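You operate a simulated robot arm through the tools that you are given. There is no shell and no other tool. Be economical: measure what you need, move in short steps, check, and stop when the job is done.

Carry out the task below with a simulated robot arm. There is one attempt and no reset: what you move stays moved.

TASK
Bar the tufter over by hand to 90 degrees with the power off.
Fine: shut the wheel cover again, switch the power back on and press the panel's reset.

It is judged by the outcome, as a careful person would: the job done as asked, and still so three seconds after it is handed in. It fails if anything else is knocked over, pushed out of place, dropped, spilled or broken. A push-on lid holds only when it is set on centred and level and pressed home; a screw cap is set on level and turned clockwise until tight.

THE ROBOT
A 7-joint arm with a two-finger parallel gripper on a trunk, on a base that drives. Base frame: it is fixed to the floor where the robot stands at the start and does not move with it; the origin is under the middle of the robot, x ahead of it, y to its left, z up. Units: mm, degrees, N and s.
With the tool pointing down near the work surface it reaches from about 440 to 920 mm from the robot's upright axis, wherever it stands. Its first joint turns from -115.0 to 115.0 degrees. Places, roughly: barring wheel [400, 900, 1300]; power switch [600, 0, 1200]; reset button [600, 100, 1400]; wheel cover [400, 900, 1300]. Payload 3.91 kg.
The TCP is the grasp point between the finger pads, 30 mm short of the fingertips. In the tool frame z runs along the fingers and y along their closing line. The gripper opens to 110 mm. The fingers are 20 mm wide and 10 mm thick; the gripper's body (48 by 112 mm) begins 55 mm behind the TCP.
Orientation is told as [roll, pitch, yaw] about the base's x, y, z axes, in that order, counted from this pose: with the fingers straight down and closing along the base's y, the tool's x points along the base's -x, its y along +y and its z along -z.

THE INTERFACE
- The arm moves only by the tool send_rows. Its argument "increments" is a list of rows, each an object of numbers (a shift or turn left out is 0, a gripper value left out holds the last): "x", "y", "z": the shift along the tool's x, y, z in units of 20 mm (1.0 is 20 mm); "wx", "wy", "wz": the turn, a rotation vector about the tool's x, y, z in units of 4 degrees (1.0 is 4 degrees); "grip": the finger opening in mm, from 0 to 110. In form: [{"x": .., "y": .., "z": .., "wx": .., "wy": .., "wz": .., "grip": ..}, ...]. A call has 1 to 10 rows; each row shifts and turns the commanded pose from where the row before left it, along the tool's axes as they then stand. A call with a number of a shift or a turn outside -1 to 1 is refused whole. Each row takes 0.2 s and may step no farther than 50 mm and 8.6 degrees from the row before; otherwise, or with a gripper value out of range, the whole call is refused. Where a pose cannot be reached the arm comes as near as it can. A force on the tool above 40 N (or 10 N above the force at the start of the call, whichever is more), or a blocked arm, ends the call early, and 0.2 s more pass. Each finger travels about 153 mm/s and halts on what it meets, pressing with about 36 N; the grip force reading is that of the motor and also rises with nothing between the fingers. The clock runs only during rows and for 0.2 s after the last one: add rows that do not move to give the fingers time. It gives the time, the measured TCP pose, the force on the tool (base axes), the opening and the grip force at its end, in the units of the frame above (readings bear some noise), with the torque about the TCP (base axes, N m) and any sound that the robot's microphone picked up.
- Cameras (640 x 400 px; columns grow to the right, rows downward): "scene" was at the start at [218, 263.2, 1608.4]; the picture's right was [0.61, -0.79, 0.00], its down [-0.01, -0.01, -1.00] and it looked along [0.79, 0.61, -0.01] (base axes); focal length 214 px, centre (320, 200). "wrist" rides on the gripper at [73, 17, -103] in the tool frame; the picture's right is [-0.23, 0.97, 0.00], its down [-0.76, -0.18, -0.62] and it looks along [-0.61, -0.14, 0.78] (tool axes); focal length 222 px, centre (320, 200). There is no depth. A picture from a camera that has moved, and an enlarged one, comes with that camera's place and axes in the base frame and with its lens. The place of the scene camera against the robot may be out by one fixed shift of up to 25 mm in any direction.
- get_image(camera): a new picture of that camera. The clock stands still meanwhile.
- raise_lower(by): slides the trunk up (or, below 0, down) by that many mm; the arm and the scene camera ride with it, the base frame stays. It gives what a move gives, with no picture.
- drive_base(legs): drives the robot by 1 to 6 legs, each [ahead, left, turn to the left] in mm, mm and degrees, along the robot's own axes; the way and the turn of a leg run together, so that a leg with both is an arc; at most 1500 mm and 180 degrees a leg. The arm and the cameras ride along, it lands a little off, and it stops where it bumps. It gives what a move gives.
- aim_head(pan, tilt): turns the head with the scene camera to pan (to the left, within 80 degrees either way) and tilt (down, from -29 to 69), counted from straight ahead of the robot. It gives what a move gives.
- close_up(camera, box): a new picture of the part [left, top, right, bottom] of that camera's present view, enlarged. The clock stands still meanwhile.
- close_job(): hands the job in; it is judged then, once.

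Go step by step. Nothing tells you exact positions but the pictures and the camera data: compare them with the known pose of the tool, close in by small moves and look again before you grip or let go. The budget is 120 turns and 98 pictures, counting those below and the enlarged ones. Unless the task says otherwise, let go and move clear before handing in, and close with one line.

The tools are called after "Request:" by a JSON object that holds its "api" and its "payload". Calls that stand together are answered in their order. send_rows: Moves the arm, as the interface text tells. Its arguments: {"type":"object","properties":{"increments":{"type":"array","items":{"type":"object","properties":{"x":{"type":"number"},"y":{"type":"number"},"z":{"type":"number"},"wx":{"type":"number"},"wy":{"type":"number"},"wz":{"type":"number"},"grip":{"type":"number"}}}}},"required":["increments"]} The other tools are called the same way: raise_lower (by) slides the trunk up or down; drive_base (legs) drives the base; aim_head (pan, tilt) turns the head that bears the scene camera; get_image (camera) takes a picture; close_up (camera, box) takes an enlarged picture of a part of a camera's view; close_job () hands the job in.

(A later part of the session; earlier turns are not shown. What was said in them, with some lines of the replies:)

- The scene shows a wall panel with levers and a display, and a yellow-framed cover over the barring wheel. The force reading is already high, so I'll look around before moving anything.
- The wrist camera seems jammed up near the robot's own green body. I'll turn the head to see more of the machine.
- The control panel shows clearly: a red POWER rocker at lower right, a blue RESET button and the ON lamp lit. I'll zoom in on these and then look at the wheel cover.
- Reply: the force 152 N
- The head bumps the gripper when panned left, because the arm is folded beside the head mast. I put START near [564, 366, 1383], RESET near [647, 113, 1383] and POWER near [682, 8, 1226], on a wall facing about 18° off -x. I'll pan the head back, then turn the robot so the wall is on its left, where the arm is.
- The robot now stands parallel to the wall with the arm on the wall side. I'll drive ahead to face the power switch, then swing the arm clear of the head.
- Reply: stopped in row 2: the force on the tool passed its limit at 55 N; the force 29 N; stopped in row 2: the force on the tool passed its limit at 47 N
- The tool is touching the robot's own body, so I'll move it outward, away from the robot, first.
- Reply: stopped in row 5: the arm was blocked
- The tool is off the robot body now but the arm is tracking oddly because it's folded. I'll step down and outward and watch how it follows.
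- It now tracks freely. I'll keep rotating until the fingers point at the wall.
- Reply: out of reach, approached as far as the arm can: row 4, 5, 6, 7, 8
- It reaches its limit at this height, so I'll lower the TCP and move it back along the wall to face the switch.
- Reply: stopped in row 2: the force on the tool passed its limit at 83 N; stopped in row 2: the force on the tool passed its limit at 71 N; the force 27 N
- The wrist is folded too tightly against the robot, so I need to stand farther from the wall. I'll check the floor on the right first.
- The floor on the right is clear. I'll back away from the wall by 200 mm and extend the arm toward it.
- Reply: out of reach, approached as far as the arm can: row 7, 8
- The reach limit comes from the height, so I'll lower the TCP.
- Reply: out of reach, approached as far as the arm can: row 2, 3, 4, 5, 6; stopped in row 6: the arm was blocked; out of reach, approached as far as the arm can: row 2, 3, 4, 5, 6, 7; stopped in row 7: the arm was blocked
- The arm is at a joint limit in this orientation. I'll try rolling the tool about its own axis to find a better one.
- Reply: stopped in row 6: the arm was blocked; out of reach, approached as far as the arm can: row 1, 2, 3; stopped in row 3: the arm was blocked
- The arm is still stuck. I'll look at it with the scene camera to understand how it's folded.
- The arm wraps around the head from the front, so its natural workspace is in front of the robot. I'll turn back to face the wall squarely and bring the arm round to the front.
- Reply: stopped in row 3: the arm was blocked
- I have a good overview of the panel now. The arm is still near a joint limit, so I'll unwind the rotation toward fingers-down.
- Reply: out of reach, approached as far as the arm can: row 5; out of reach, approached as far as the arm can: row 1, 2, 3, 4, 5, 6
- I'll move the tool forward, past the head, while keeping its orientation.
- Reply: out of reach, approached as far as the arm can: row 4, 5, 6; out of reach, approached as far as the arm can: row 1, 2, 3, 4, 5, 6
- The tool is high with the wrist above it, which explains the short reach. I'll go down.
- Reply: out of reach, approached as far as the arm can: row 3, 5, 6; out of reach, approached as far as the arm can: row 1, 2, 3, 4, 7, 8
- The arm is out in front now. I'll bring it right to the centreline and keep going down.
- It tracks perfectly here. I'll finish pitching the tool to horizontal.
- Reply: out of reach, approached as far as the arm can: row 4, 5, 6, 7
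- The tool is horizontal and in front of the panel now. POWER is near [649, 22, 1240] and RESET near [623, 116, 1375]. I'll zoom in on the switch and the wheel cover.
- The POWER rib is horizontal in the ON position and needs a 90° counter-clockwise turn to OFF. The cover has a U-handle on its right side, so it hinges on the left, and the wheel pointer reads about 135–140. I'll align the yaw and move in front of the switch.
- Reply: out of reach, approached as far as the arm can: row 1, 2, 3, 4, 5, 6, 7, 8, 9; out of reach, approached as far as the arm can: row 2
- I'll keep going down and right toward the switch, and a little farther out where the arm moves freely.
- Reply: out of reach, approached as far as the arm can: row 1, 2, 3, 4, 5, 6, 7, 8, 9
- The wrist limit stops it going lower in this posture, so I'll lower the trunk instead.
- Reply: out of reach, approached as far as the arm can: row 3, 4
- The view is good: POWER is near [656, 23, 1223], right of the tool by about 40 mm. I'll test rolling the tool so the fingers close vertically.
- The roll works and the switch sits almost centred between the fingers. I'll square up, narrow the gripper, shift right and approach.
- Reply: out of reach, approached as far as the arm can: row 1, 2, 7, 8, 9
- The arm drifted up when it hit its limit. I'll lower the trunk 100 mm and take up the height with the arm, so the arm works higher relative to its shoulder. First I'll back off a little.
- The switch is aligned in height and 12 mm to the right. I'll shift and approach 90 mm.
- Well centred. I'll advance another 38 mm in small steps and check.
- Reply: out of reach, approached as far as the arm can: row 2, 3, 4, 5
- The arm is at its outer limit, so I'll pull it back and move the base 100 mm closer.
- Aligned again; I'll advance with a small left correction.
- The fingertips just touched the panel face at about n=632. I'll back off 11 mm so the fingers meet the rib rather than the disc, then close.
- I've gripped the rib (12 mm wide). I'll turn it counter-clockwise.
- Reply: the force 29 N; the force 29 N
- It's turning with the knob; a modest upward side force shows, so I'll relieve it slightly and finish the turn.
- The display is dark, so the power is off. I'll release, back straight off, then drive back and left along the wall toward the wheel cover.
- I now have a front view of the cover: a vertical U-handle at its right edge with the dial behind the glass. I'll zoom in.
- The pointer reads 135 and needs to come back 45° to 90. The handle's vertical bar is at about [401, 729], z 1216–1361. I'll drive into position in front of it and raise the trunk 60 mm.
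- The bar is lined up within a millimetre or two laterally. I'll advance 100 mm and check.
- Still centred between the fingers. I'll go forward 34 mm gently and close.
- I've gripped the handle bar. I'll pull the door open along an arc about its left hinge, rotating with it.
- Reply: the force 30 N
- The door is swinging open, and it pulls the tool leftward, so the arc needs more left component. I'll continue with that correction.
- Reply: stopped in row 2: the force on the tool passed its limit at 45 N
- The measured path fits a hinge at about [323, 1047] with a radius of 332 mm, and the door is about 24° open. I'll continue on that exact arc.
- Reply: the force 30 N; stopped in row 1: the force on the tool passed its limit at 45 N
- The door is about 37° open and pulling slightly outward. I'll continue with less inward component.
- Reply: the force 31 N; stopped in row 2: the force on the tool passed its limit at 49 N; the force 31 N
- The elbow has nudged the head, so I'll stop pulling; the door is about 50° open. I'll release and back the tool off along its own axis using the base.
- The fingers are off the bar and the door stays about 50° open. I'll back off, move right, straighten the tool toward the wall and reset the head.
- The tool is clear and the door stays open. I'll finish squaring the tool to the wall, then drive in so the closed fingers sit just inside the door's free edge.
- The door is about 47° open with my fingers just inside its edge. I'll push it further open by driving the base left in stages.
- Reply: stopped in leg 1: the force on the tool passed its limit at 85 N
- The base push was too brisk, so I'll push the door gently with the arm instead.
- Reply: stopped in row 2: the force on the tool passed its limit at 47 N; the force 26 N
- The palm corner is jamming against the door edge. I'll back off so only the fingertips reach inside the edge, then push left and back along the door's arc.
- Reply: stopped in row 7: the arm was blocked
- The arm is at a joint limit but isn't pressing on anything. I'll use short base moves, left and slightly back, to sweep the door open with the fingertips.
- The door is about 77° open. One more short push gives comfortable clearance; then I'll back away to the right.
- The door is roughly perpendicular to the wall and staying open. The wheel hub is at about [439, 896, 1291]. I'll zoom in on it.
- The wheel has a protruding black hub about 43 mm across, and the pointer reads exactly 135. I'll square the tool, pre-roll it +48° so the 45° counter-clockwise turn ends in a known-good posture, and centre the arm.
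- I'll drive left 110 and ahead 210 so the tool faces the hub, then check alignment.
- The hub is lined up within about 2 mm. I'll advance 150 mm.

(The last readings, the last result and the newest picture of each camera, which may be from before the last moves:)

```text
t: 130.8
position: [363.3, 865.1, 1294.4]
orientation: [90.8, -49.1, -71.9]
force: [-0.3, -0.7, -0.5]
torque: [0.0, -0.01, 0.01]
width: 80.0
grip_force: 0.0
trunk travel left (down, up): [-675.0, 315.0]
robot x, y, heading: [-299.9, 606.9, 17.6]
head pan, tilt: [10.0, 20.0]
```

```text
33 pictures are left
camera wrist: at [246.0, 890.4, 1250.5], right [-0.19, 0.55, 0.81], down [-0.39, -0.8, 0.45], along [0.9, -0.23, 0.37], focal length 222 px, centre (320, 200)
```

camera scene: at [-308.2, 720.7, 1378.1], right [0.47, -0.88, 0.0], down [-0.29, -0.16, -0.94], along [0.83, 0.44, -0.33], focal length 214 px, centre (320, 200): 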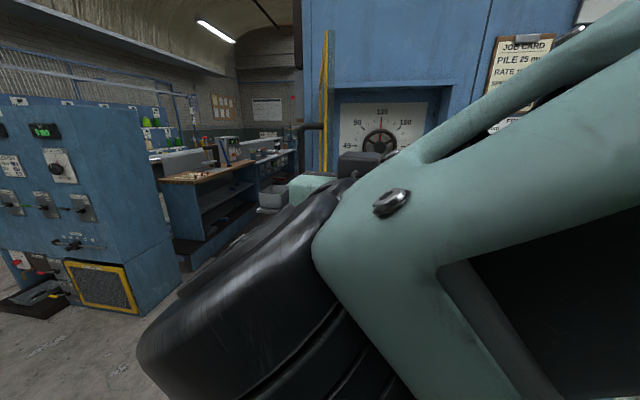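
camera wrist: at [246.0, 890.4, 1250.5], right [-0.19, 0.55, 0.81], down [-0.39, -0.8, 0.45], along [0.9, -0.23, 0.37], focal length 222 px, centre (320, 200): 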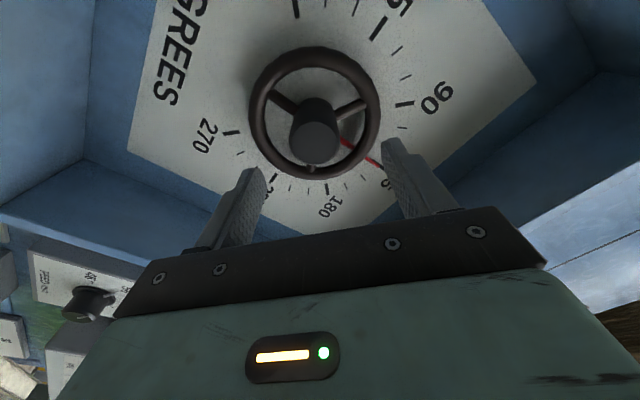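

The hub front is about 60 mm ahead of the TCP and the rim is well behind it. I'll advance 56 mm, watching for drift.

Request:
{"api": "send_rows", "payload": {"increments": [{"z": 0.8}, {"z": 0.8}, {"z": 0.6}, {"z": 0.6}]}}

Request:
{"api": "get_image", "payload": {"camera": "wrist"}}

```text
t: 131.8
position: [414.3, 883.2, 1296.9]
orientation: [90.6, -49.1, -72.0]
force: [0.2, -0.1, 0.8]
torque: [0.03, -0.02, 0.04]
width: 80.1
grip_force: 0.1
trunk travel left (down, up): [-675.0, 315.0]
robot x, y, heading: [-295.7, 606.4, 17.5]
head pan, tilt: [10.0, 20.0]
```

```text
32 pictures are left
camera wrist: at [297.4, 908.0, 1252.5], right [-0.19, 0.55, 0.81], down [-0.39, -0.8, 0.45], along [0.9, -0.23, 0.37], focal length 222 px, centre (320, 200)
```

wrist: 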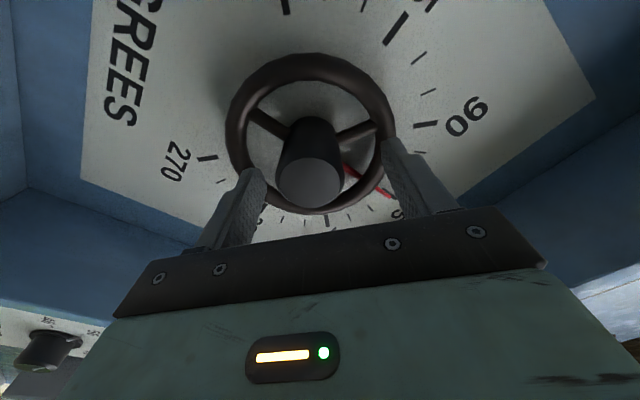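

The hub sits between the fingers, about 4 mm off centre. I'll correct and close on it.

Request:
{"api": "send_rows", "payload": {"increments": [{"y": -0.2, "x": 0.1}, {"z": 0.3}, {"grip": 35}, {"grip": 0}, {}, {}]}}

Request:
{"api": "get_image", "payload": {"camera": "wrist"}}

```text
t: 132.7
position: [418.9, 882.2, 1292.5]
orientation: [90.7, -49.1, -72.0]
force: [-18.3, -10.9, 4.8]
torque: [-0.32, 1.07, -1.3]
width: 39.9
grip_force: 44.6
trunk travel left (down, up): [-675.0, 315.0]
robot x, y, heading: [-298.5, 604.9, 17.5]
head pan, tilt: [10.0, 20.0]
stopped in row 4: the force on the tool passed its limit at 41 N (the readings are from after the stop); the commanded pose is now the measured one
```

```text
31 pictures are left
camera wrist: at [301.9, 907.2, 1248.1], right [-0.19, 0.56, 0.81], down [-0.39, -0.8, 0.45], along [0.9, -0.23, 0.37], focal length 222 px, centre (320, 200)
```

wrist: 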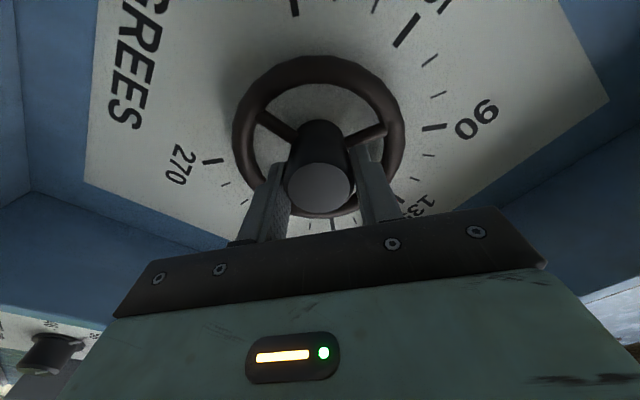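

I've gripped the hub at 40 mm. I'll turn it counter-clockwise in steps.

Request:
{"api": "send_rows", "payload": {"increments": [{"z": -0.15}, {"wz": -0.8}, {"wz": -0.8}, {"wz": -0.8}]}}

Request:
{"api": "get_image", "payload": {"camera": "wrist"}}

```text
t: 133.7
position: [419.0, 882.7, 1292.7]
orientation: [90.9, -58.7, -72.3]
force: [8.0, 4.8, 16.1]
torque: [-0.12, 0.59, -0.73]
width: 39.7
grip_force: 45.6
trunk travel left (down, up): [-675.0, 315.0]
robot x, y, heading: [-298.0, 601.7, 17.9]
head pan, tilt: [10.0, 20.0]
```

```text
30 pictures are left
camera wrist: at [304.4, 899.9, 1238.5], right [-0.23, 0.68, 0.7], down [-0.42, -0.72, 0.55], along [0.88, -0.17, 0.45], focal length 222 px, centre (320, 200)
```

wrist: 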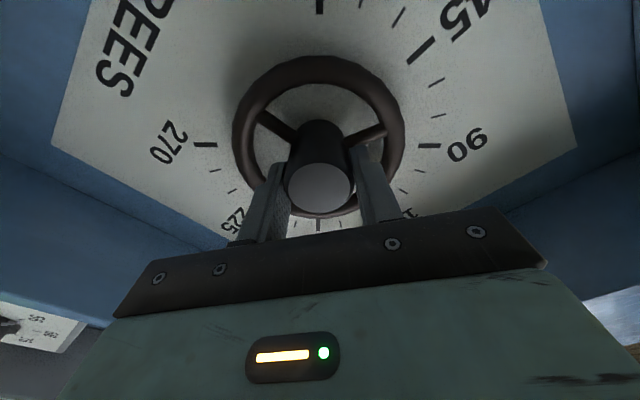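

The wheel turns with the gripper (the spokes stay fixed in view). I'll continue to a total of 45°.

Request:
{"api": "send_rows", "payload": {"increments": [{"wz": -0.9}, {"wz": -0.9}, {"wz": -0.9}, {"wz": -0.9}, {"wz": -0.9}]}}

Request:
{"api": "send_rows", "payload": {"increments": [{"wz": -0.9}, {"wz": -0.9}, {"wz": -0.9}, {"wz": -0.9}, {"wz": -0.75}]}}

Request:
{"api": "get_image", "payload": {"camera": "wrist"}}

Request:
{"api": "get_image", "payload": {"camera": "scene"}}

```text
t: 134.9
position: [418.4, 883.1, 1290.7]
orientation: [91.6, -76.8, -73.0]
force: [15.7, 15.0, 17.7]
torque: [0.13, -0.1, -1.14]
width: 39.7
grip_force: 45.8
trunk travel left (down, up): [-675.0, 315.0]
robot x, y, heading: [-294.2, 606.3, 17.6]
head pan, tilt: [10.0, 20.0]
```

```text
t: 136.1
position: [417.9, 883.6, 1290.2]
orientation: [-95.0, -85.8, 113.5]
force: [10.0, 17.2, 17.3]
torque: [-0.08, 0.31, -0.97]
width: 40.0
grip_force: 44.8
trunk travel left (down, up): [-675.0, 315.0]
robot x, y, heading: [-298.5, 604.3, 17.5]
head pan, tilt: [10.0, 20.0]
```

```text
29 pictures are left
camera wrist: at [316.4, 862.5, 1217.5], right [-0.32, 0.94, 0.16], down [-0.56, -0.31, 0.77], along [0.77, 0.16, 0.62], focal length 222 px, centre (320, 200)
```

wrist: 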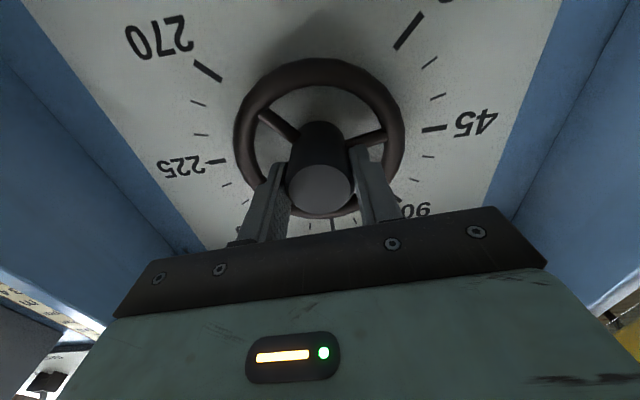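

```text
28 pictures are left
camera scene: at [-138.3, 889.6, 1377.1], right [0.46, -0.89, 0.0], down [-0.3, -0.16, -0.94], along [0.83, 0.44, -0.34], focal length 214 px, centre (320, 200)
```

scene: 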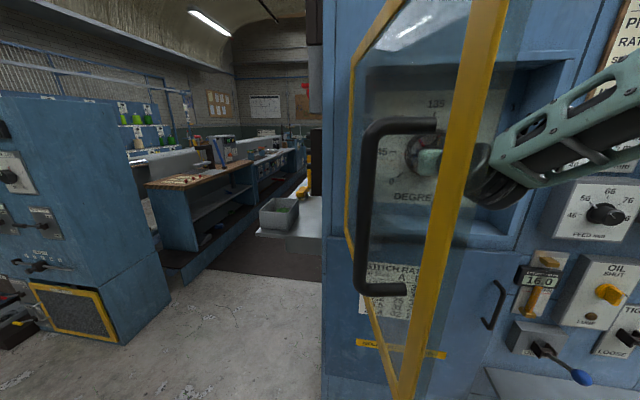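

I've turned 45°. I'll release gently, back off and read the dial.

Request:
{"api": "send_rows", "payload": {"increments": [{"grip": 60}, {"grip": 75}, {}, {"z": -1}, {"z": -1}, {"z": -1}, {"z": -1}, {"z": -1}, {"z": -1}]}}

Request:
{"api": "close_up", "payload": {"camera": "wrist", "box": [210, 0, 460, 200]}}

```text
t: 138.1
position: [305.3, 844.5, 1291.7]
orientation: [-94.2, -86.0, 112.6]
force: [0.6, 1.3, -0.4]
torque: [0.05, 0.0, 0.01]
width: 75.1
grip_force: 0.1
trunk travel left (down, up): [-675.0, 315.0]
robot x, y, heading: [-299.3, 603.8, 17.6]
head pan, tilt: [10.0, 20.0]
```

```text
2.00 times, centred on (335, 100) of wrist
camera zoom: at [202.9, 822.9, 1217.3], right [-0.31, 0.94, 0.16], down [-0.56, -0.32, 0.77], along [0.77, 0.15, 0.62], focal length 444 px, centre (290, 400)
```

zoom: 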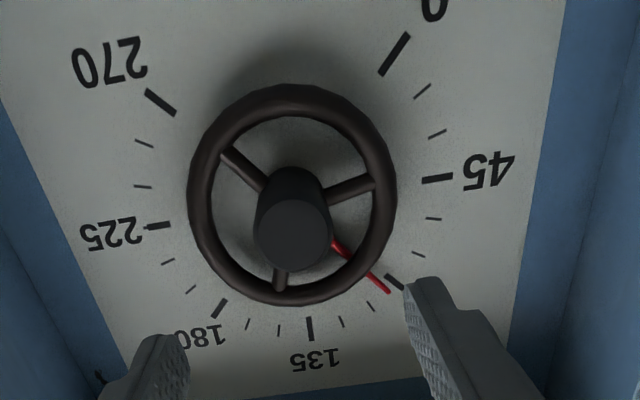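

The pointer looks a few degrees short of 90. I'll get a tighter view from both cameras.

Request:
{"api": "close_up", "payload": {"camera": "wrist", "box": [310, 90, 430, 180]}}

Request:
{"api": "close_up", "payload": {"camera": "scene", "box": [360, 90, 500, 210]}}

```text
4.44 times, centred on (370, 135) of wrist
camera zoom: at [202.9, 822.9, 1217.3], right [-0.31, 0.94, 0.16], down [-0.56, -0.32, 0.77], along [0.77, 0.15, 0.62], focal length 987 px, centre (98, 489)
```

zoom: 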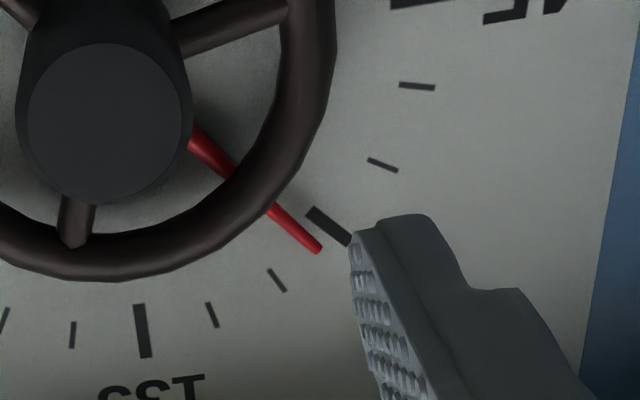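

```text
3.33 times, centred on (430, 150) of scene
camera zoom: at [-138.0, 888.9, 1377.2], right [0.46, -0.89, 0.0], down [-0.3, -0.16, -0.94], along [0.83, 0.44, -0.34], focal length 715 px, centre (-47, 367)
```

zoom: 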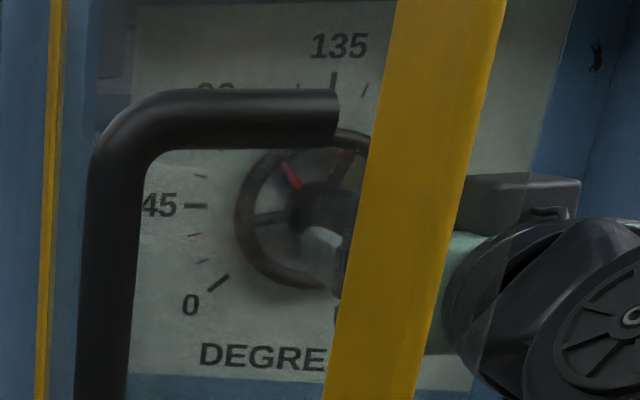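

The pointer reads about 94–95, so a little was lost to slip. I'll pre-roll +8°, go back in, grip again and turn the last 5°.

Request:
{"api": "send_rows", "payload": {"increments": [{"wz": 1}, {"wz": 1}, {"z": 1}, {"z": 1}, {"z": 1}, {"z": 1}, {"z": 1}, {"z": 0.8}]}}

Request:
{"api": "send_rows", "payload": {"increments": [{"grip": 45}, {"grip": 0}, {}, {}, {"wz": -0.4}, {"wz": -0.4}, {"wz": -0.5}, {}]}}

Request:
{"api": "get_image", "payload": {"camera": "wrist"}}

```text
t: 139.9
position: [414.2, 880.1, 1290.8]
orientation: [94.2, -86.1, -75.8]
force: [-0.3, -0.3, 0.3]
torque: [0.01, 0.04, 0.01]
width: 74.9
grip_force: 0.1
trunk travel left (down, up): [-675.0, 315.0]
robot x, y, heading: [-297.9, 601.9, 17.3]
head pan, tilt: [10.0, 20.0]
```

```text
t: 141.7
position: [412.6, 882.6, 1290.6]
orientation: [-101.6, -88.5, 120.1]
force: [-12.8, 8.0, 2.4]
torque: [-0.35, 1.17, -0.85]
width: 40.1
grip_force: 44.7
trunk travel left (down, up): [-675.0, 315.0]
robot x, y, heading: [-298.1, 602.6, 17.5]
head pan, tilt: [10.0, 20.0]
```

```text
24 pictures are left
camera wrist: at [310.5, 864.2, 1218.0], right [-0.31, 0.93, 0.2], down [-0.54, -0.35, 0.76], along [0.78, 0.13, 0.61], focal length 222 px, centre (320, 200)
```

wrist: 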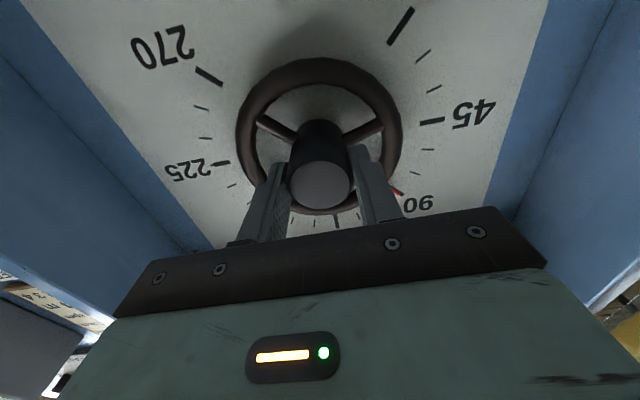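

Turned another 5°. I'll release, back off and read the dial again.

Request:
{"api": "send_rows", "payload": {"increments": [{"grip": 60}, {"grip": 90}, {}, {"z": -1}, {"z": -1}, {"z": -1}, {"z": -1}, {"z": -1}, {"z": -1}]}}

Request:
{"api": "close_up", "payload": {"camera": "wrist", "box": [250, 0, 430, 180]}}

```text
t: 143.7
position: [300.8, 842.4, 1290.4]
orientation: [-101.6, -88.6, 120.2]
force: [0.2, 0.3, -0.2]
torque: [0.02, -0.05, -0.01]
width: 90.1
grip_force: 0.1
trunk travel left (down, up): [-675.0, 315.0]
robot x, y, heading: [-300.5, 608.2, 17.7]
head pan, tilt: [10.0, 20.0]
```

```text
2.22 times, centred on (340, 90) of wrist
camera zoom: at [197.7, 825.5, 1218.2], right [-0.31, 0.93, 0.2], down [-0.54, -0.35, 0.76], along [0.78, 0.13, 0.61], focal length 494 px, centre (276, 444)
```

zoom: 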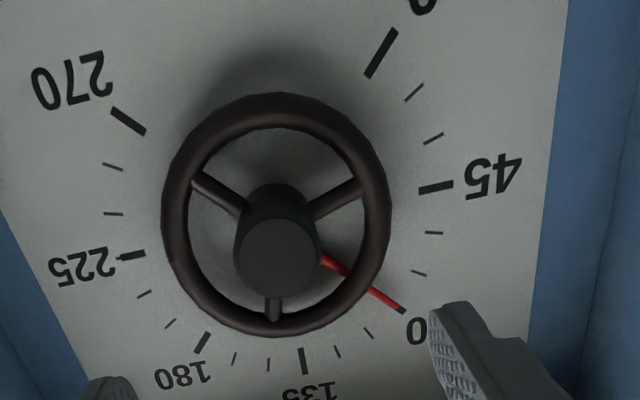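

The pointer now lies on the 90 tick. Next I'll close the cover: fingers closed, back out clear of the door, and check the door position.

Request:
{"api": "drive_base", "payload": {"legs": [[-340, 0, 0], [0, 290, 0]]}}

Request:
{"api": "send_rows", "payload": {"increments": [{"grip": 0}, {}, {}]}}

Request:
{"api": "get_image", "payload": {"camera": "scene"}}

Request:
{"api": "get_image", "payload": {"camera": "wrist"}}

```text
t: 147.5
position: [-110.0, 1021.0, 1292.1]
orientation: [-102.5, -88.7, 121.3]
force: [0.0, -0.5, -0.2]
torque: [0.02, 0.03, 0.02]
width: 89.7
grip_force: 0.0
trunk travel left (down, up): [-675.0, 315.0]
robot x, y, heading: [-710.1, 777.6, 17.8]
head pan, tilt: [10.0, 20.0]
```

```text
t: 148.3
position: [-109.0, 1022.1, 1291.6]
orientation: [-102.6, -88.7, 121.3]
force: [0.4, -1.0, -0.3]
torque: [0.02, -0.02, 0.04]
width: 0.2
grip_force: 35.9
trunk travel left (down, up): [-675.0, 315.0]
robot x, y, heading: [-708.9, 777.4, 17.8]
head pan, tilt: [10.0, 20.0]
```

```text
22 pictures are left
camera scene: at [-549.1, 1065.3, 1377.2], right [0.47, -0.88, 0.0], down [-0.3, -0.16, -0.94], along [0.83, 0.44, -0.34], focal length 214 px, centre (320, 200)
```

scene: 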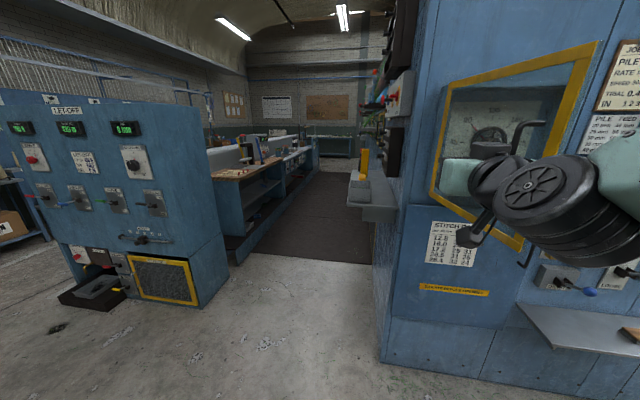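

```text
21 pictures are left
camera wrist: at [-212.8, 1003.8, 1218.5], right [-0.32, 0.93, 0.2], down [-0.54, -0.35, 0.76], along [0.78, 0.13, 0.61], focal length 222 px, centre (320, 200)
```

wrist: 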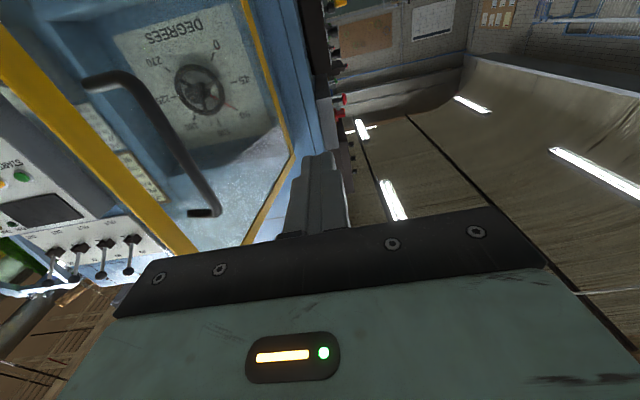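

The door stands about 80° open with its handle bar at roughly n=309, u=-870. I'll cage the bar between the fingers from the front and lead it closed. First I'll line up laterally.

Request:
{"api": "send_rows", "payload": {"increments": [{"grip": 40}, {}]}}

Request:
{"api": "drive_base", "payload": {"legs": [[0, -130, 0]]}}

Request:
{"api": "get_image", "payload": {"camera": "wrist"}}

```text
t: 148.9
position: [-110.0, 1022.4, 1290.9]
orientation: [-102.5, -88.7, 121.2]
force: [-1.1, 0.7, 0.4]
torque: [-0.01, 0.01, -0.01]
width: 40.1
grip_force: 0.1
trunk travel left (down, up): [-675.0, 315.0]
robot x, y, heading: [-709.8, 780.3, 17.8]
head pan, tilt: [10.0, 20.0]
```

```text
t: 150.2
position: [-69.2, 896.9, 1290.7]
orientation: [-102.6, -88.7, 121.5]
force: [0.1, 0.2, -0.2]
torque: [0.01, 0.01, 0.02]
width: 40.4
grip_force: 0.1
trunk travel left (down, up): [-675.0, 315.0]
robot x, y, heading: [-669.8, 655.9, 18.0]
head pan, tilt: [10.0, 20.0]
```

```text
20 pictures are left
camera wrist: at [-172.5, 878.8, 1218.5], right [-0.32, 0.93, 0.2], down [-0.54, -0.35, 0.76], along [0.78, 0.13, 0.61], focal length 222 px, centre (320, 200)
```

wrist: 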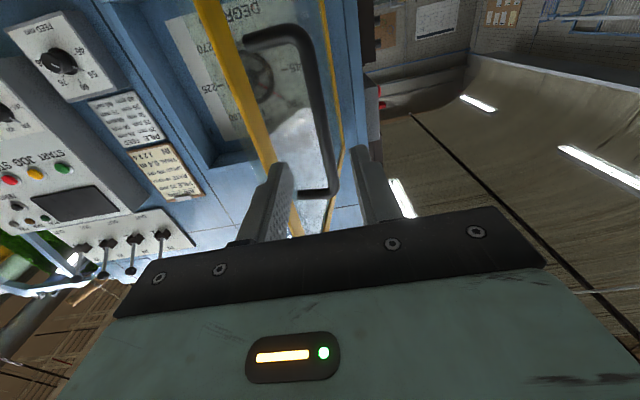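

Bar and gripper are aligned laterally at u≈-872. I'll narrow to 30 mm and drive forward to straddle the bar.

Request:
{"api": "send_rows", "payload": {"increments": [{"grip": 31, "y": 0.1}, {}]}}

Request:
{"api": "drive_base", "payload": {"legs": [[60, 0, 0]]}}

Request:
{"api": "get_image", "payload": {"camera": "wrist"}}

```text
t: 150.8
position: [-71.0, 898.8, 1291.2]
orientation: [-102.7, -88.8, 121.4]
force: [0.1, -0.7, 0.1]
torque: [-0.02, 0.0, -0.01]
width: 31.1
grip_force: 0.0
trunk travel left (down, up): [-675.0, 315.0]
robot x, y, heading: [-668.5, 651.2, 18.0]
head pan, tilt: [10.0, 20.0]
```

```text
t: 151.8
position: [-11.4, 917.7, 1292.0]
orientation: [-102.6, -88.7, 121.4]
force: [0.5, 0.1, -0.3]
torque: [0.0, 0.0, 0.0]
width: 31.0
grip_force: 0.0
trunk travel left (down, up): [-675.0, 315.0]
robot x, y, heading: [-608.9, 673.8, 17.7]
head pan, tilt: [10.0, 20.0]
```

```text
19 pictures are left
camera wrist: at [-114.5, 900.1, 1218.1], right [-0.32, 0.93, 0.2], down [-0.54, -0.35, 0.76], along [0.78, 0.13, 0.61], focal length 222 px, centre (320, 200)
```

wrist: 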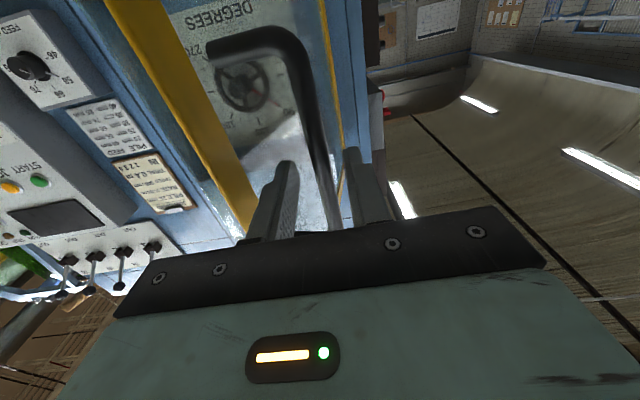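

The bar runs between the fingers and the frame is clear. I'll move forward 30 mm and close on the bar.

Request:
{"api": "send_rows", "payload": {"increments": [{"z": 0.8}, {"z": 0.7}, {"grip": 0}, {}, {}]}}

Request:
{"api": "get_image", "payload": {"camera": "wrist"}}

```text
t: 153.0
position: [15.5, 927.0, 1290.4]
orientation: [-98.8, -88.6, 117.7]
force: [-0.8, -0.5, -4.4]
torque: [0.79, 0.55, 0.02]
width: 12.0
grip_force: 45.2
trunk travel left (down, up): [-675.0, 315.0]
robot x, y, heading: [-609.2, 674.9, 17.8]
head pan, tilt: [10.0, 20.0]
```

```text
18 pictures are left
camera wrist: at [-86.9, 909.2, 1217.8], right [-0.32, 0.93, 0.21], down [-0.54, -0.35, 0.76], along [0.78, 0.13, 0.61], focal length 222 px, centre (320, 200)
```

wrist: 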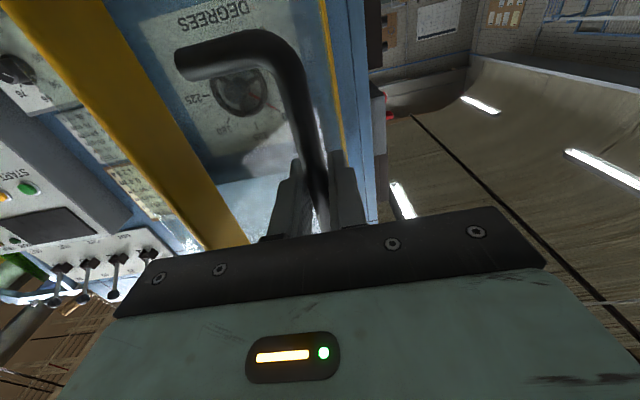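

The bar is gripped and the geometry fits an 81° door. I'll loosen to a 30 mm cage and lead the bar along its arc with the base.

Request:
{"api": "send_rows", "payload": {"increments": [{"grip": 30}, {}]}}

Request:
{"api": "drive_base", "payload": {"legs": [[12, -58, 0], [17, -54, 0]]}}

Request:
{"api": "get_image", "payload": {"camera": "wrist"}}

```text
t: 153.6
position: [16.2, 927.6, 1291.0]
orientation: [-103.2, -88.6, 122.1]
force: [-0.1, -0.1, 0.4]
torque: [-0.01, -0.04, 0.05]
width: 29.8
grip_force: 0.0
trunk travel left (down, up): [-675.0, 315.0]
robot x, y, heading: [-610.8, 675.1, 17.9]
head pan, tilt: [10.0, 20.0]
```

```text
t: 155.1
position: [78.9, 828.7, 1291.2]
orientation: [-102.2, -88.7, 121.2]
force: [-1.0, -0.3, 0.9]
torque: [-0.01, -0.01, -0.01]
width: 30.0
grip_force: 0.0
trunk travel left (down, up): [-675.0, 315.0]
robot x, y, heading: [-544.3, 576.1, 17.8]
head pan, tilt: [10.0, 20.0]
```

```text
17 pictures are left
camera wrist: at [-23.6, 809.8, 1218.3], right [-0.32, 0.93, 0.2], down [-0.54, -0.35, 0.76], along [0.78, 0.13, 0.61], focal length 222 px, centre (320, 200)
```

wrist: 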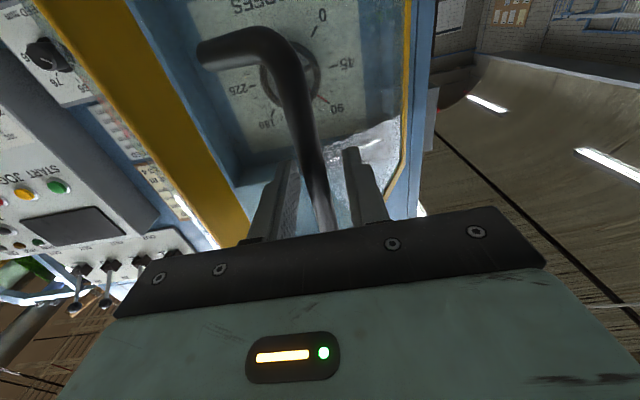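

It follows well, with the door now about 60° open. I'll continue the arc.

Request:
{"api": "drive_base", "payload": {"legs": [[20, -39, 0], [25, -35, 0], [29, -32, 0], [34, -28, 0]]}}

Request:
{"api": "get_image", "payload": {"camera": "wrist"}}

```text
t: 157.5
position: [224.7, 733.2, 1291.3]
orientation: [-102.3, -88.6, 121.1]
force: [-0.4, -0.1, -0.2]
torque: [0.0, -0.04, -0.01]
width: 30.0
grip_force: 0.0
trunk travel left (down, up): [-675.0, 315.0]
robot x, y, heading: [-403.7, 477.6, 18.2]
head pan, tilt: [10.0, 20.0]
```

```text
16 pictures are left
camera wrist: at [120.4, 714.6, 1218.3], right [-0.32, 0.93, 0.2], down [-0.54, -0.35, 0.76], along [0.78, 0.13, 0.61], focal length 222 px, centre (320, 200)
```

wrist: 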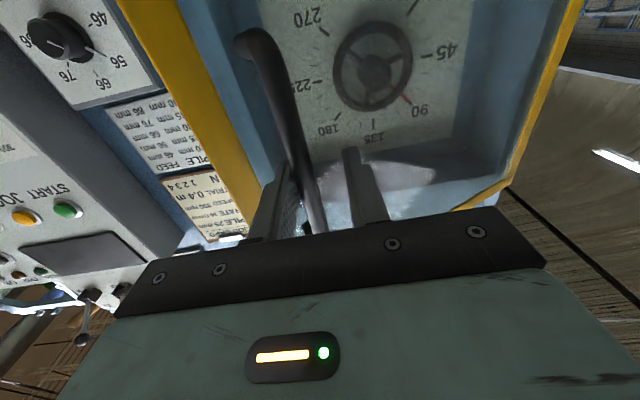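

The door is about 30° open. I'll continue to about 10°, then grip for the final push.

Request:
{"api": "drive_base", "payload": {"legs": [[34, -23, 0], [36, -17, 0], [33, -11, 0]]}}

Request:
{"api": "get_image", "payload": {"camera": "wrist"}}

```text
t: 159.3
position: [338.2, 716.5, 1291.4]
orientation: [-102.2, -88.7, 121.2]
force: [0.5, -0.9, -0.4]
torque: [-0.03, -0.02, -0.01]
width: 30.1
grip_force: 0.0
trunk travel left (down, up): [-675.0, 315.0]
robot x, y, heading: [-287.5, 460.6, 18.3]
head pan, tilt: [10.0, 20.0]
```

```text
15 pictures are left
camera wrist: at [235.0, 698.5, 1218.3], right [-0.32, 0.93, 0.2], down [-0.54, -0.36, 0.76], along [0.78, 0.13, 0.61], focal length 222 px, centre (320, 200)
```

wrist: 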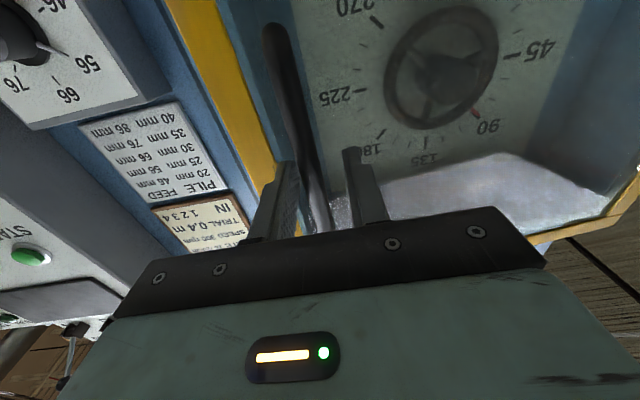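

The bar sits between the fingers at about 10° open. I'll grip it and push the door home with the arm.

Request:
{"api": "send_rows", "payload": {"increments": [{"grip": 0}, {}, {}, {"z": 0.5, "y": -0.14}, {"z": 0.5, "y": -0.12}, {"z": 0.5, "y": -0.1}, {"z": 0.5, "y": -0.08}]}}

Request:
{"api": "send_rows", "payload": {"increments": [{"z": 0.3, "y": -0.03}, {"z": 0.3, "y": -0.03}, {"z": 0.3, "y": -0.02}, {"z": 0.3}, {"z": 0.3}, {"z": 0.3}]}}

Request:
{"api": "get_image", "payload": {"camera": "wrist"}}

```text
t: 160.9
position: [378.9, 718.6, 1292.3]
orientation: [-100.4, -88.7, 119.2]
force: [3.6, -15.3, -3.9]
torque: [1.04, -0.25, -0.03]
width: 11.9
grip_force: 45.2
trunk travel left (down, up): [-675.0, 315.0]
robot x, y, heading: [-283.8, 463.9, 18.2]
head pan, tilt: [10.0, 20.0]
```

```text
t: 161.8
position: [393.6, 723.4, 1292.0]
orientation: [-110.4, -88.6, 129.2]
force: [-21.8, -13.6, 3.0]
torque: [0.61, 0.67, -0.91]
width: 11.9
grip_force: 45.4
trunk travel left (down, up): [-675.0, 315.0]
robot x, y, heading: [-290.0, 459.1, 18.0]
head pan, tilt: [10.0, 20.0]
stopped in row 4: the force on the tool passed its limit at 64 N (the readings are from after the stop); the commanded pose is now the measured one
```

```text
14 pictures are left
camera wrist: at [290.6, 705.3, 1219.9], right [-0.32, 0.93, 0.21], down [-0.54, -0.36, 0.76], along [0.78, 0.13, 0.62], focal length 222 px, centre (320, 200)
```

wrist: 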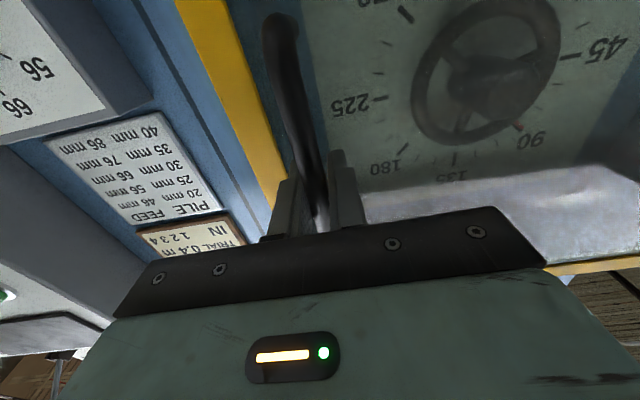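

The door closed against its stop (64 N). I'll release, back off straight, and confirm it's shut.

Request:
{"api": "send_rows", "payload": {"increments": [{"grip": 50}, {"grip": 50}, {}, {"z": -1}, {"z": -1}, {"z": -1}, {"z": -1}]}}

Request:
{"api": "drive_base", "payload": {"legs": [[-150, 0, 0]]}}

Request:
{"api": "get_image", "payload": {"camera": "wrist"}}

```text
t: 163.4
position: [318.8, 699.2, 1291.2]
orientation: [-100.4, -88.6, 119.3]
force: [1.0, 0.6, -0.4]
torque: [-0.02, 0.01, 0.01]
width: 50.1
grip_force: 0.2
trunk travel left (down, up): [-675.0, 315.0]
robot x, y, heading: [-287.1, 461.2, 18.0]
head pan, tilt: [10.0, 20.0]
```

```text
t: 164.8
position: [179.9, 652.8, 1290.7]
orientation: [-102.7, -88.5, 121.4]
force: [0.6, 0.5, 0.1]
torque: [-0.01, 0.0, 0.0]
width: 50.2
grip_force: 0.1
trunk travel left (down, up): [-675.0, 315.0]
robot x, y, heading: [-427.2, 416.2, 17.9]
head pan, tilt: [10.0, 20.0]
```

```text
13 pictures are left
camera wrist: at [77.2, 634.0, 1217.8], right [-0.32, 0.93, 0.2], down [-0.54, -0.35, 0.76], along [0.78, 0.13, 0.61], focal length 222 px, centre (320, 200)
```

wrist: 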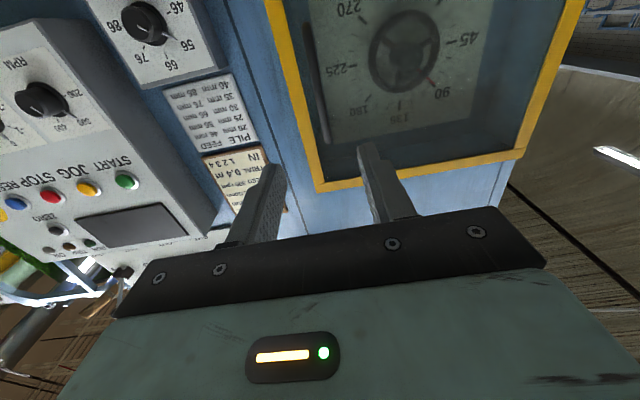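

The cover is shut and the pointer still at 90. Now I'll drive right to the POWER switch and lower the trunk 65 mm.

Request:
{"api": "drive_base", "payload": {"legs": [[0, -750, 0], [120, 0, 0]]}}

Request:
{"api": "raise_lower", "payload": {"by": -65}}

Request:
{"api": "get_image", "payload": {"camera": "wrist"}}

```text
t: 169.7
position: [526.1, -35.5, 1289.9]
orientation: [-102.4, -88.6, 120.9]
force: [-0.3, -0.7, -0.2]
torque: [-0.04, 0.03, -0.01]
width: 50.1
grip_force: 0.1
trunk travel left (down, up): [-675.0, 315.0]
robot x, y, heading: [-77.6, -271.2, 17.6]
head pan, tilt: [10.0, 20.0]
```

```text
t: 170.8
position: [527.3, -36.2, 1225.2]
orientation: [-102.3, -88.6, 120.7]
force: [0.4, 0.0, 0.1]
torque: [0.0, 0.03, 0.02]
width: 50.2
grip_force: 0.0
trunk travel left (down, up): [-610.0, 380.0]
robot x, y, heading: [-79.7, -267.8, 17.5]
head pan, tilt: [10.0, 20.0]
```

```text
12 pictures are left
camera wrist: at [423.8, -53.7, 1152.8], right [-0.31, 0.93, 0.2], down [-0.54, -0.35, 0.76], along [0.78, 0.13, 0.61], focal length 222 px, centre (320, 200)
```

wrist: 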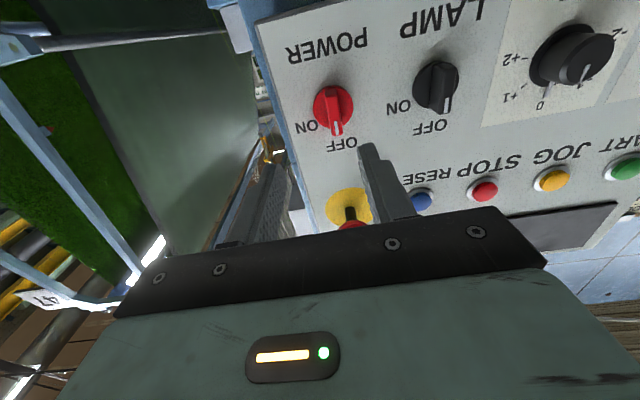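

The switch shows OFF. I'm 12 mm to its right, so I'll shift left, advance 104 mm and grip the rib.

Request:
{"api": "send_rows", "payload": {"increments": [{"y": 0.62}, {"z": 1}, {"z": 1}, {"z": 1}, {"z": 1}]}}

Request:
{"api": "get_image", "payload": {"camera": "wrist"}}

```text
t: 171.9
position: [599.7, 3.6, 1225.4]
orientation: [-103.5, -88.5, 121.8]
force: [-1.0, 0.3, 0.1]
torque: [-0.02, 0.0, -0.02]
width: 50.2
grip_force: 0.0
trunk travel left (down, up): [-610.0, 380.0]
robot x, y, heading: [-81.4, -269.5, 17.3]
head pan, tilt: [10.0, 20.0]
```

```text
11 pictures are left
camera wrist: at [496.8, -13.8, 1152.2], right [-0.31, 0.93, 0.2], down [-0.54, -0.35, 0.76], along [0.78, 0.13, 0.61], focal length 222 px, centre (320, 200)
```

wrist: 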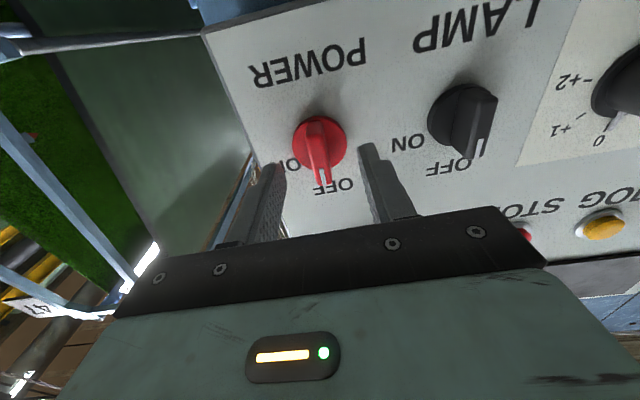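

The rib is centred between the fingers. I'll go 24 mm further in, grip, and start turning clockwise.

Request:
{"api": "send_rows", "payload": {"increments": [{"z": 0.6}, {"z": 0.6}, {"grip": 20}, {"grip": 0}, {}, {}]}}

Request:
{"api": "send_rows", "payload": {"increments": [{"wz": 1}, {"wz": 1}, {"wz": 1}, {"wz": 1}, {"wz": 1}, {"wz": 1}, {"wz": 1}, {"wz": 1}]}}

Request:
{"api": "send_rows", "payload": {"increments": [{"wz": 1}, {"wz": 1}, {"wz": 1}, {"wz": 1}, {"wz": 1}, {"wz": 1}, {"wz": 1}, {"wz": 1}]}}

```text
t: 173.3
position: [620.6, 9.6, 1226.2]
orientation: [-101.5, -88.8, 120.0]
force: [0.8, 6.3, -1.7]
torque: [0.81, 0.21, -0.81]
width: 11.9
grip_force: 44.7
trunk travel left (down, up): [-610.0, 380.0]
robot x, y, heading: [-78.8, -269.5, 17.2]
head pan, tilt: [10.0, 20.0]
```

```text
t: 175.2
position: [622.2, 9.2, 1226.5]
orientation: [90.5, -59.3, -72.1]
force: [-1.0, 14.8, -1.1]
torque: [0.04, -0.14, -1.05]
width: 11.9
grip_force: 44.7
trunk travel left (down, up): [-610.0, 380.0]
robot x, y, heading: [-80.6, -267.9, 17.7]
head pan, tilt: [10.0, 20.0]
```

```text
t: 176.9
position: [620.6, 9.1, 1225.2]
orientation: [90.3, -27.3, -71.7]
force: [-2.4, 13.4, 0.6]
torque: [-0.1, 0.3, -1.32]
width: 11.9
grip_force: 45.1
trunk travel left (down, up): [-610.0, 380.0]
robot x, y, heading: [-81.3, -270.2, 17.6]
head pan, tilt: [10.0, 20.0]
```

It's turning smoothly; I'll do the remaining 27°.

Request:
{"api": "send_rows", "payload": {"increments": [{"wz": 1}, {"wz": 1}, {"wz": 1}, {"wz": 1}, {"wz": 1}, {"wz": 1}, {"wz": 0.9}]}}

Request:
{"api": "get_image", "payload": {"camera": "scene"}}

```text
t: 178.6
position: [621.6, 9.1, 1225.4]
orientation: [90.2, 0.3, -71.6]
force: [3.1, 6.5, -7.5]
torque: [-0.44, 0.57, -0.28]
width: 11.8
grip_force: 45.1
trunk travel left (down, up): [-610.0, 380.0]
robot x, y, heading: [-80.0, -272.0, 17.4]
head pan, tilt: [10.0, 20.0]
```

```text
10 pictures are left
camera scene: at [80.8, 16.3, 1312.0], right [0.46, -0.89, 0.0], down [-0.3, -0.16, -0.94], along [0.83, 0.43, -0.34], focal length 214 px, centre (320, 200)
```

scene: 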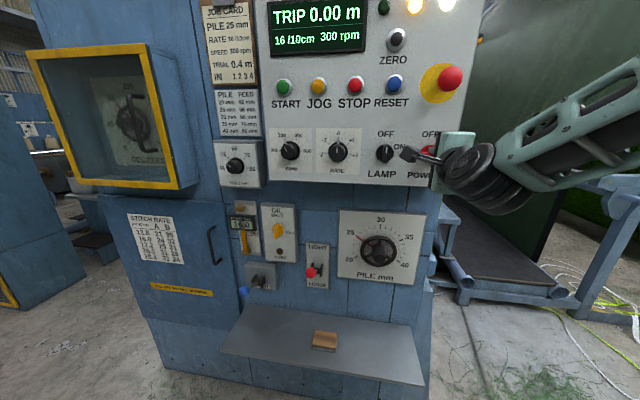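

Power is on and the display shows TRIP. I'll release, back away 110 mm, move left 100 and raise toward RESET with the fingers closed.

Request:
{"api": "send_rows", "payload": {"increments": [{"grip": 55}, {"grip": 55}, {"z": -1}, {"z": -1}, {"z": -1}, {"z": -1}, {"z": -1}, {"z": -0.5}]}}

Request:
{"api": "drive_base", "payload": {"legs": [[0, 100, 0]]}}

Request:
{"api": "raise_lower", "payload": {"by": 148}}

Request:
{"api": "send_rows", "payload": {"increments": [{"grip": 0}, {}, {}]}}

Request:
{"api": "get_image", "payload": {"camera": "wrist"}}

```text
t: 180.3
position: [518.4, -26.8, 1225.7]
orientation: [90.3, 0.3, -71.6]
force: [0.3, -0.1, -0.6]
torque: [-0.01, 0.0, -0.04]
width: 55.0
grip_force: 0.1
trunk travel left (down, up): [-610.0, 380.0]
robot x, y, heading: [-84.7, -266.0, 17.4]
head pan, tilt: [10.0, 20.0]
```

```text
t: 181.5
position: [487.8, 69.3, 1226.1]
orientation: [90.3, 0.3, -71.4]
force: [-0.1, -1.1, 0.1]
torque: [0.0, -0.01, -0.02]
width: 55.2
grip_force: 0.1
trunk travel left (down, up): [-610.0, 380.0]
robot x, y, heading: [-110.3, -172.8, 17.8]
head pan, tilt: [10.0, 20.0]
```

```text
t: 183.2
position: [487.8, 70.0, 1373.2]
orientation: [90.3, 0.3, -71.5]
force: [-0.3, 0.5, 0.4]
torque: [0.04, -0.01, 0.0]
width: 55.1
grip_force: 0.1
trunk travel left (down, up): [-758.0, 232.0]
robot x, y, heading: [-110.9, -173.8, 17.7]
head pan, tilt: [10.0, 20.0]
```

```text
t: 184.0
position: [488.0, 69.0, 1374.2]
orientation: [90.3, 0.3, -71.5]
force: [-0.4, 0.5, 0.2]
torque: [-0.01, 0.02, 0.02]
width: 0.0
grip_force: 35.8
trunk travel left (down, up): [-758.0, 232.0]
robot x, y, heading: [-111.4, -174.2, 17.6]
head pan, tilt: [10.0, 20.0]
```

```text
9 pictures are left
camera wrist: at [366.0, 106.2, 1391.1], right [0.07, -0.22, 0.97], down [-0.35, -0.92, -0.18], along [0.94, -0.33, -0.14], focal length 222 px, centre (320, 200)
```

wrist: 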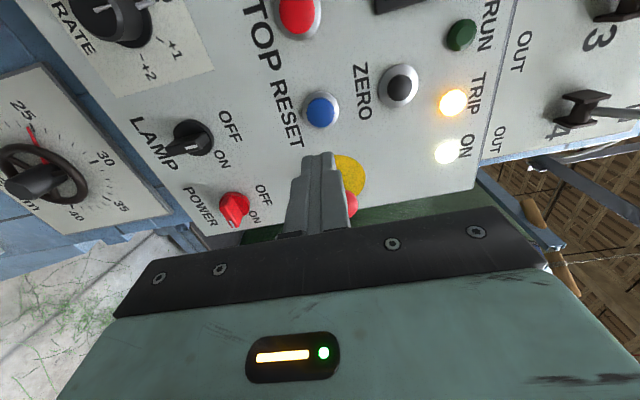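

RESET is dead ahead within a couple of millimetres, and the TRIP lamp is lit. I'll advance 95 mm and press gently in small steps.

Request:
{"api": "send_rows", "payload": {"increments": [{"z": 1}, {"z": 1}, {"z": 1}, {"z": 1}, {"z": 0.75}]}}

Request:
{"api": "get_image", "payload": {"camera": "wrist"}}

```text
t: 185.2
position: [578.3, 100.5, 1374.0]
orientation: [90.3, 0.3, -71.3]
force: [-0.2, 0.3, -0.1]
torque: [0.01, 0.03, 0.01]
width: 0.0
grip_force: 36.1
trunk travel left (down, up): [-758.0, 232.0]
robot x, y, heading: [-114.9, -172.8, 18.1]
head pan, tilt: [10.0, 20.0]
```

```text
8 pictures are left
camera wrist: at [456.6, 136.7, 1391.7], right [0.07, -0.22, 0.97], down [-0.35, -0.92, -0.18], along [0.94, -0.33, -0.14], focal length 222 px, centre (320, 200)
```

wrist: 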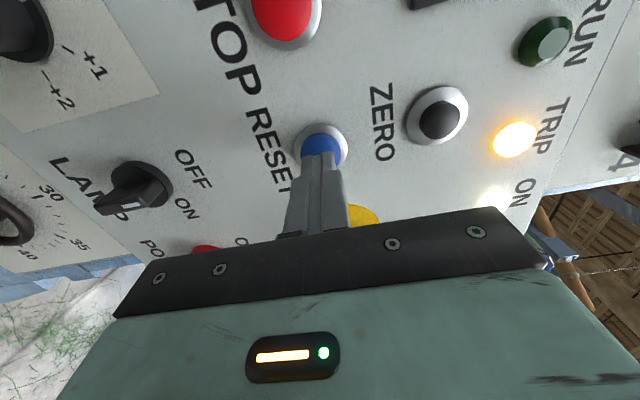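

The fingertips are right at the button, so I'll press.

Request:
{"api": "send_rows", "payload": {"increments": [{"z": 0.2}, {"z": 0.2}, {"z": 0.2}, {"z": 0.15}, {"z": 0.15}, {"z": 0.15}]}}

Request:
{"api": "get_image", "payload": {"camera": "wrist"}}

```text
t: 186.6
position: [595.6, 106.4, 1374.1]
orientation: [90.1, 0.3, -71.4]
force: [-13.9, -7.8, -3.2]
torque: [0.04, 0.1, -0.14]
width: 0.0
grip_force: 35.8
trunk travel left (down, up): [-758.0, 232.0]
robot x, y, heading: [-109.2, -173.8, 17.7]
head pan, tilt: [10.0, 20.0]
heard: click
```

```text
7 pictures are left
camera wrist: at [474.4, 143.1, 1391.3], right [0.07, -0.22, 0.97], down [-0.35, -0.92, -0.18], along [0.94, -0.33, -0.14], focal length 222 px, centre (320, 200)
```

wrist: 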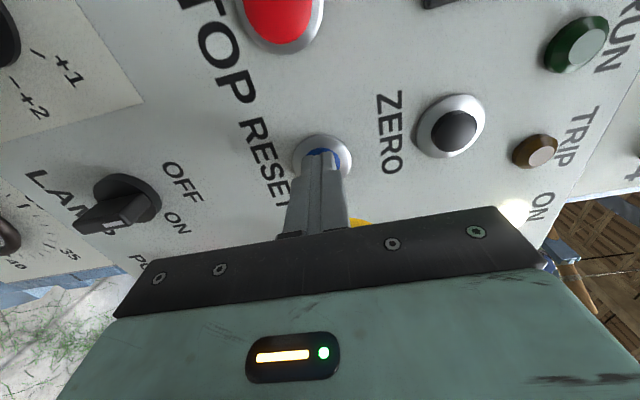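

It clicked and the TRIP lamp went out. I'll back away and check everything.

Request:
{"api": "send_rows", "payload": {"increments": [{"z": -1}, {"z": -1}, {"z": -1}, {"z": -1}, {"z": -1}, {"z": -1}]}}

Request:
{"api": "drive_base", "payload": {"legs": [[-250, 0, 0], [0, 350, 0]]}}

Request:
{"api": "get_image", "payload": {"camera": "scene"}}

```text
t: 188.0
position: [482.2, 69.6, 1374.5]
orientation: [90.3, 0.4, -71.3]
force: [-0.6, -0.6, -0.1]
torque: [0.0, -0.02, -0.02]
width: 0.0
grip_force: 36.1
trunk travel left (down, up): [-758.0, 232.0]
robot x, y, heading: [-108.1, -171.4, 17.9]
head pan, tilt: [10.0, 20.0]
```

```text
t: 191.7
position: [143.5, 321.8, 1373.9]
orientation: [90.3, 0.3, -71.3]
force: [0.6, -0.8, 0.6]
torque: [-0.01, 0.02, 0.0]
width: 0.0
grip_force: 36.2
trunk travel left (down, up): [-758.0, 232.0]
robot x, y, heading: [-448.3, 79.4, 18.0]
head pan, tilt: [10.0, 20.0]
```

```text
6 pictures are left
camera scene: at [-288.6, 362.8, 1460.3], right [0.47, -0.88, 0.0], down [-0.3, -0.16, -0.94], along [0.83, 0.44, -0.34], focal length 214 px, centre (320, 200)
```

scene: 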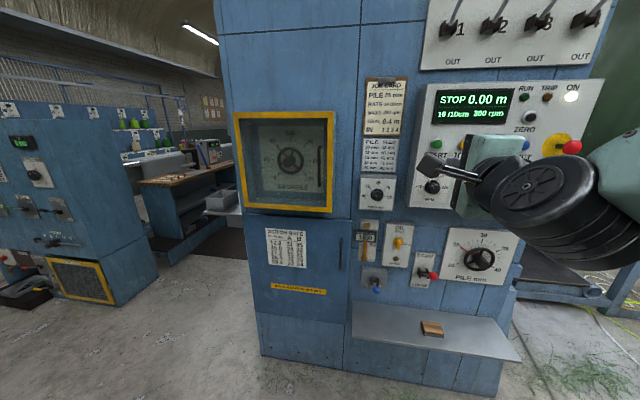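

The display reads STOP with ON lit and TRIP out, and the cover looks shut. One zoom to confirm the pointer and cover.

Request:
{"api": "close_up", "payload": {"camera": "scene", "box": [225, 105, 345, 215]}}

```text
3.64 times, centred on (285, 160) of scene
camera zoom: at [-288.6, 362.8, 1460.3], right [0.47, -0.88, 0.0], down [-0.3, -0.16, -0.94], along [0.83, 0.44, -0.34], focal length 780 px, centre (447, 346)
```

zoom: 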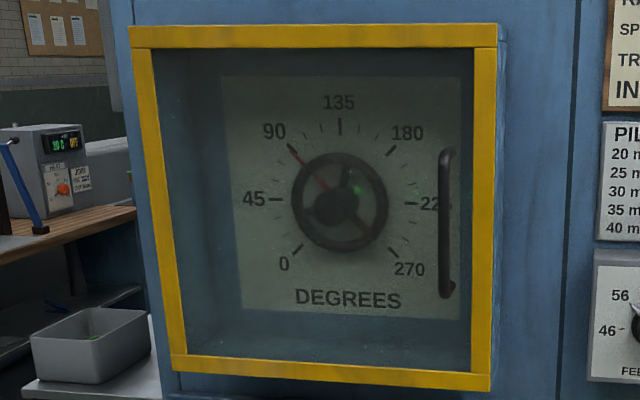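

The pointer sits on the 90 mark, the cover is shut flush, and the power is on with the trip reset. The tool is clear, so I'm handing in.

Request:
{"api": "close_job", "payload": {}}

```text
The job is handed in.
```

The job is done: I barred the wheel over to 90 degrees with the power off, shut the cover, switched the power back on and pressed reset. The panel now shows STOP, with the ON lamp lit and the TRIP lamp out.
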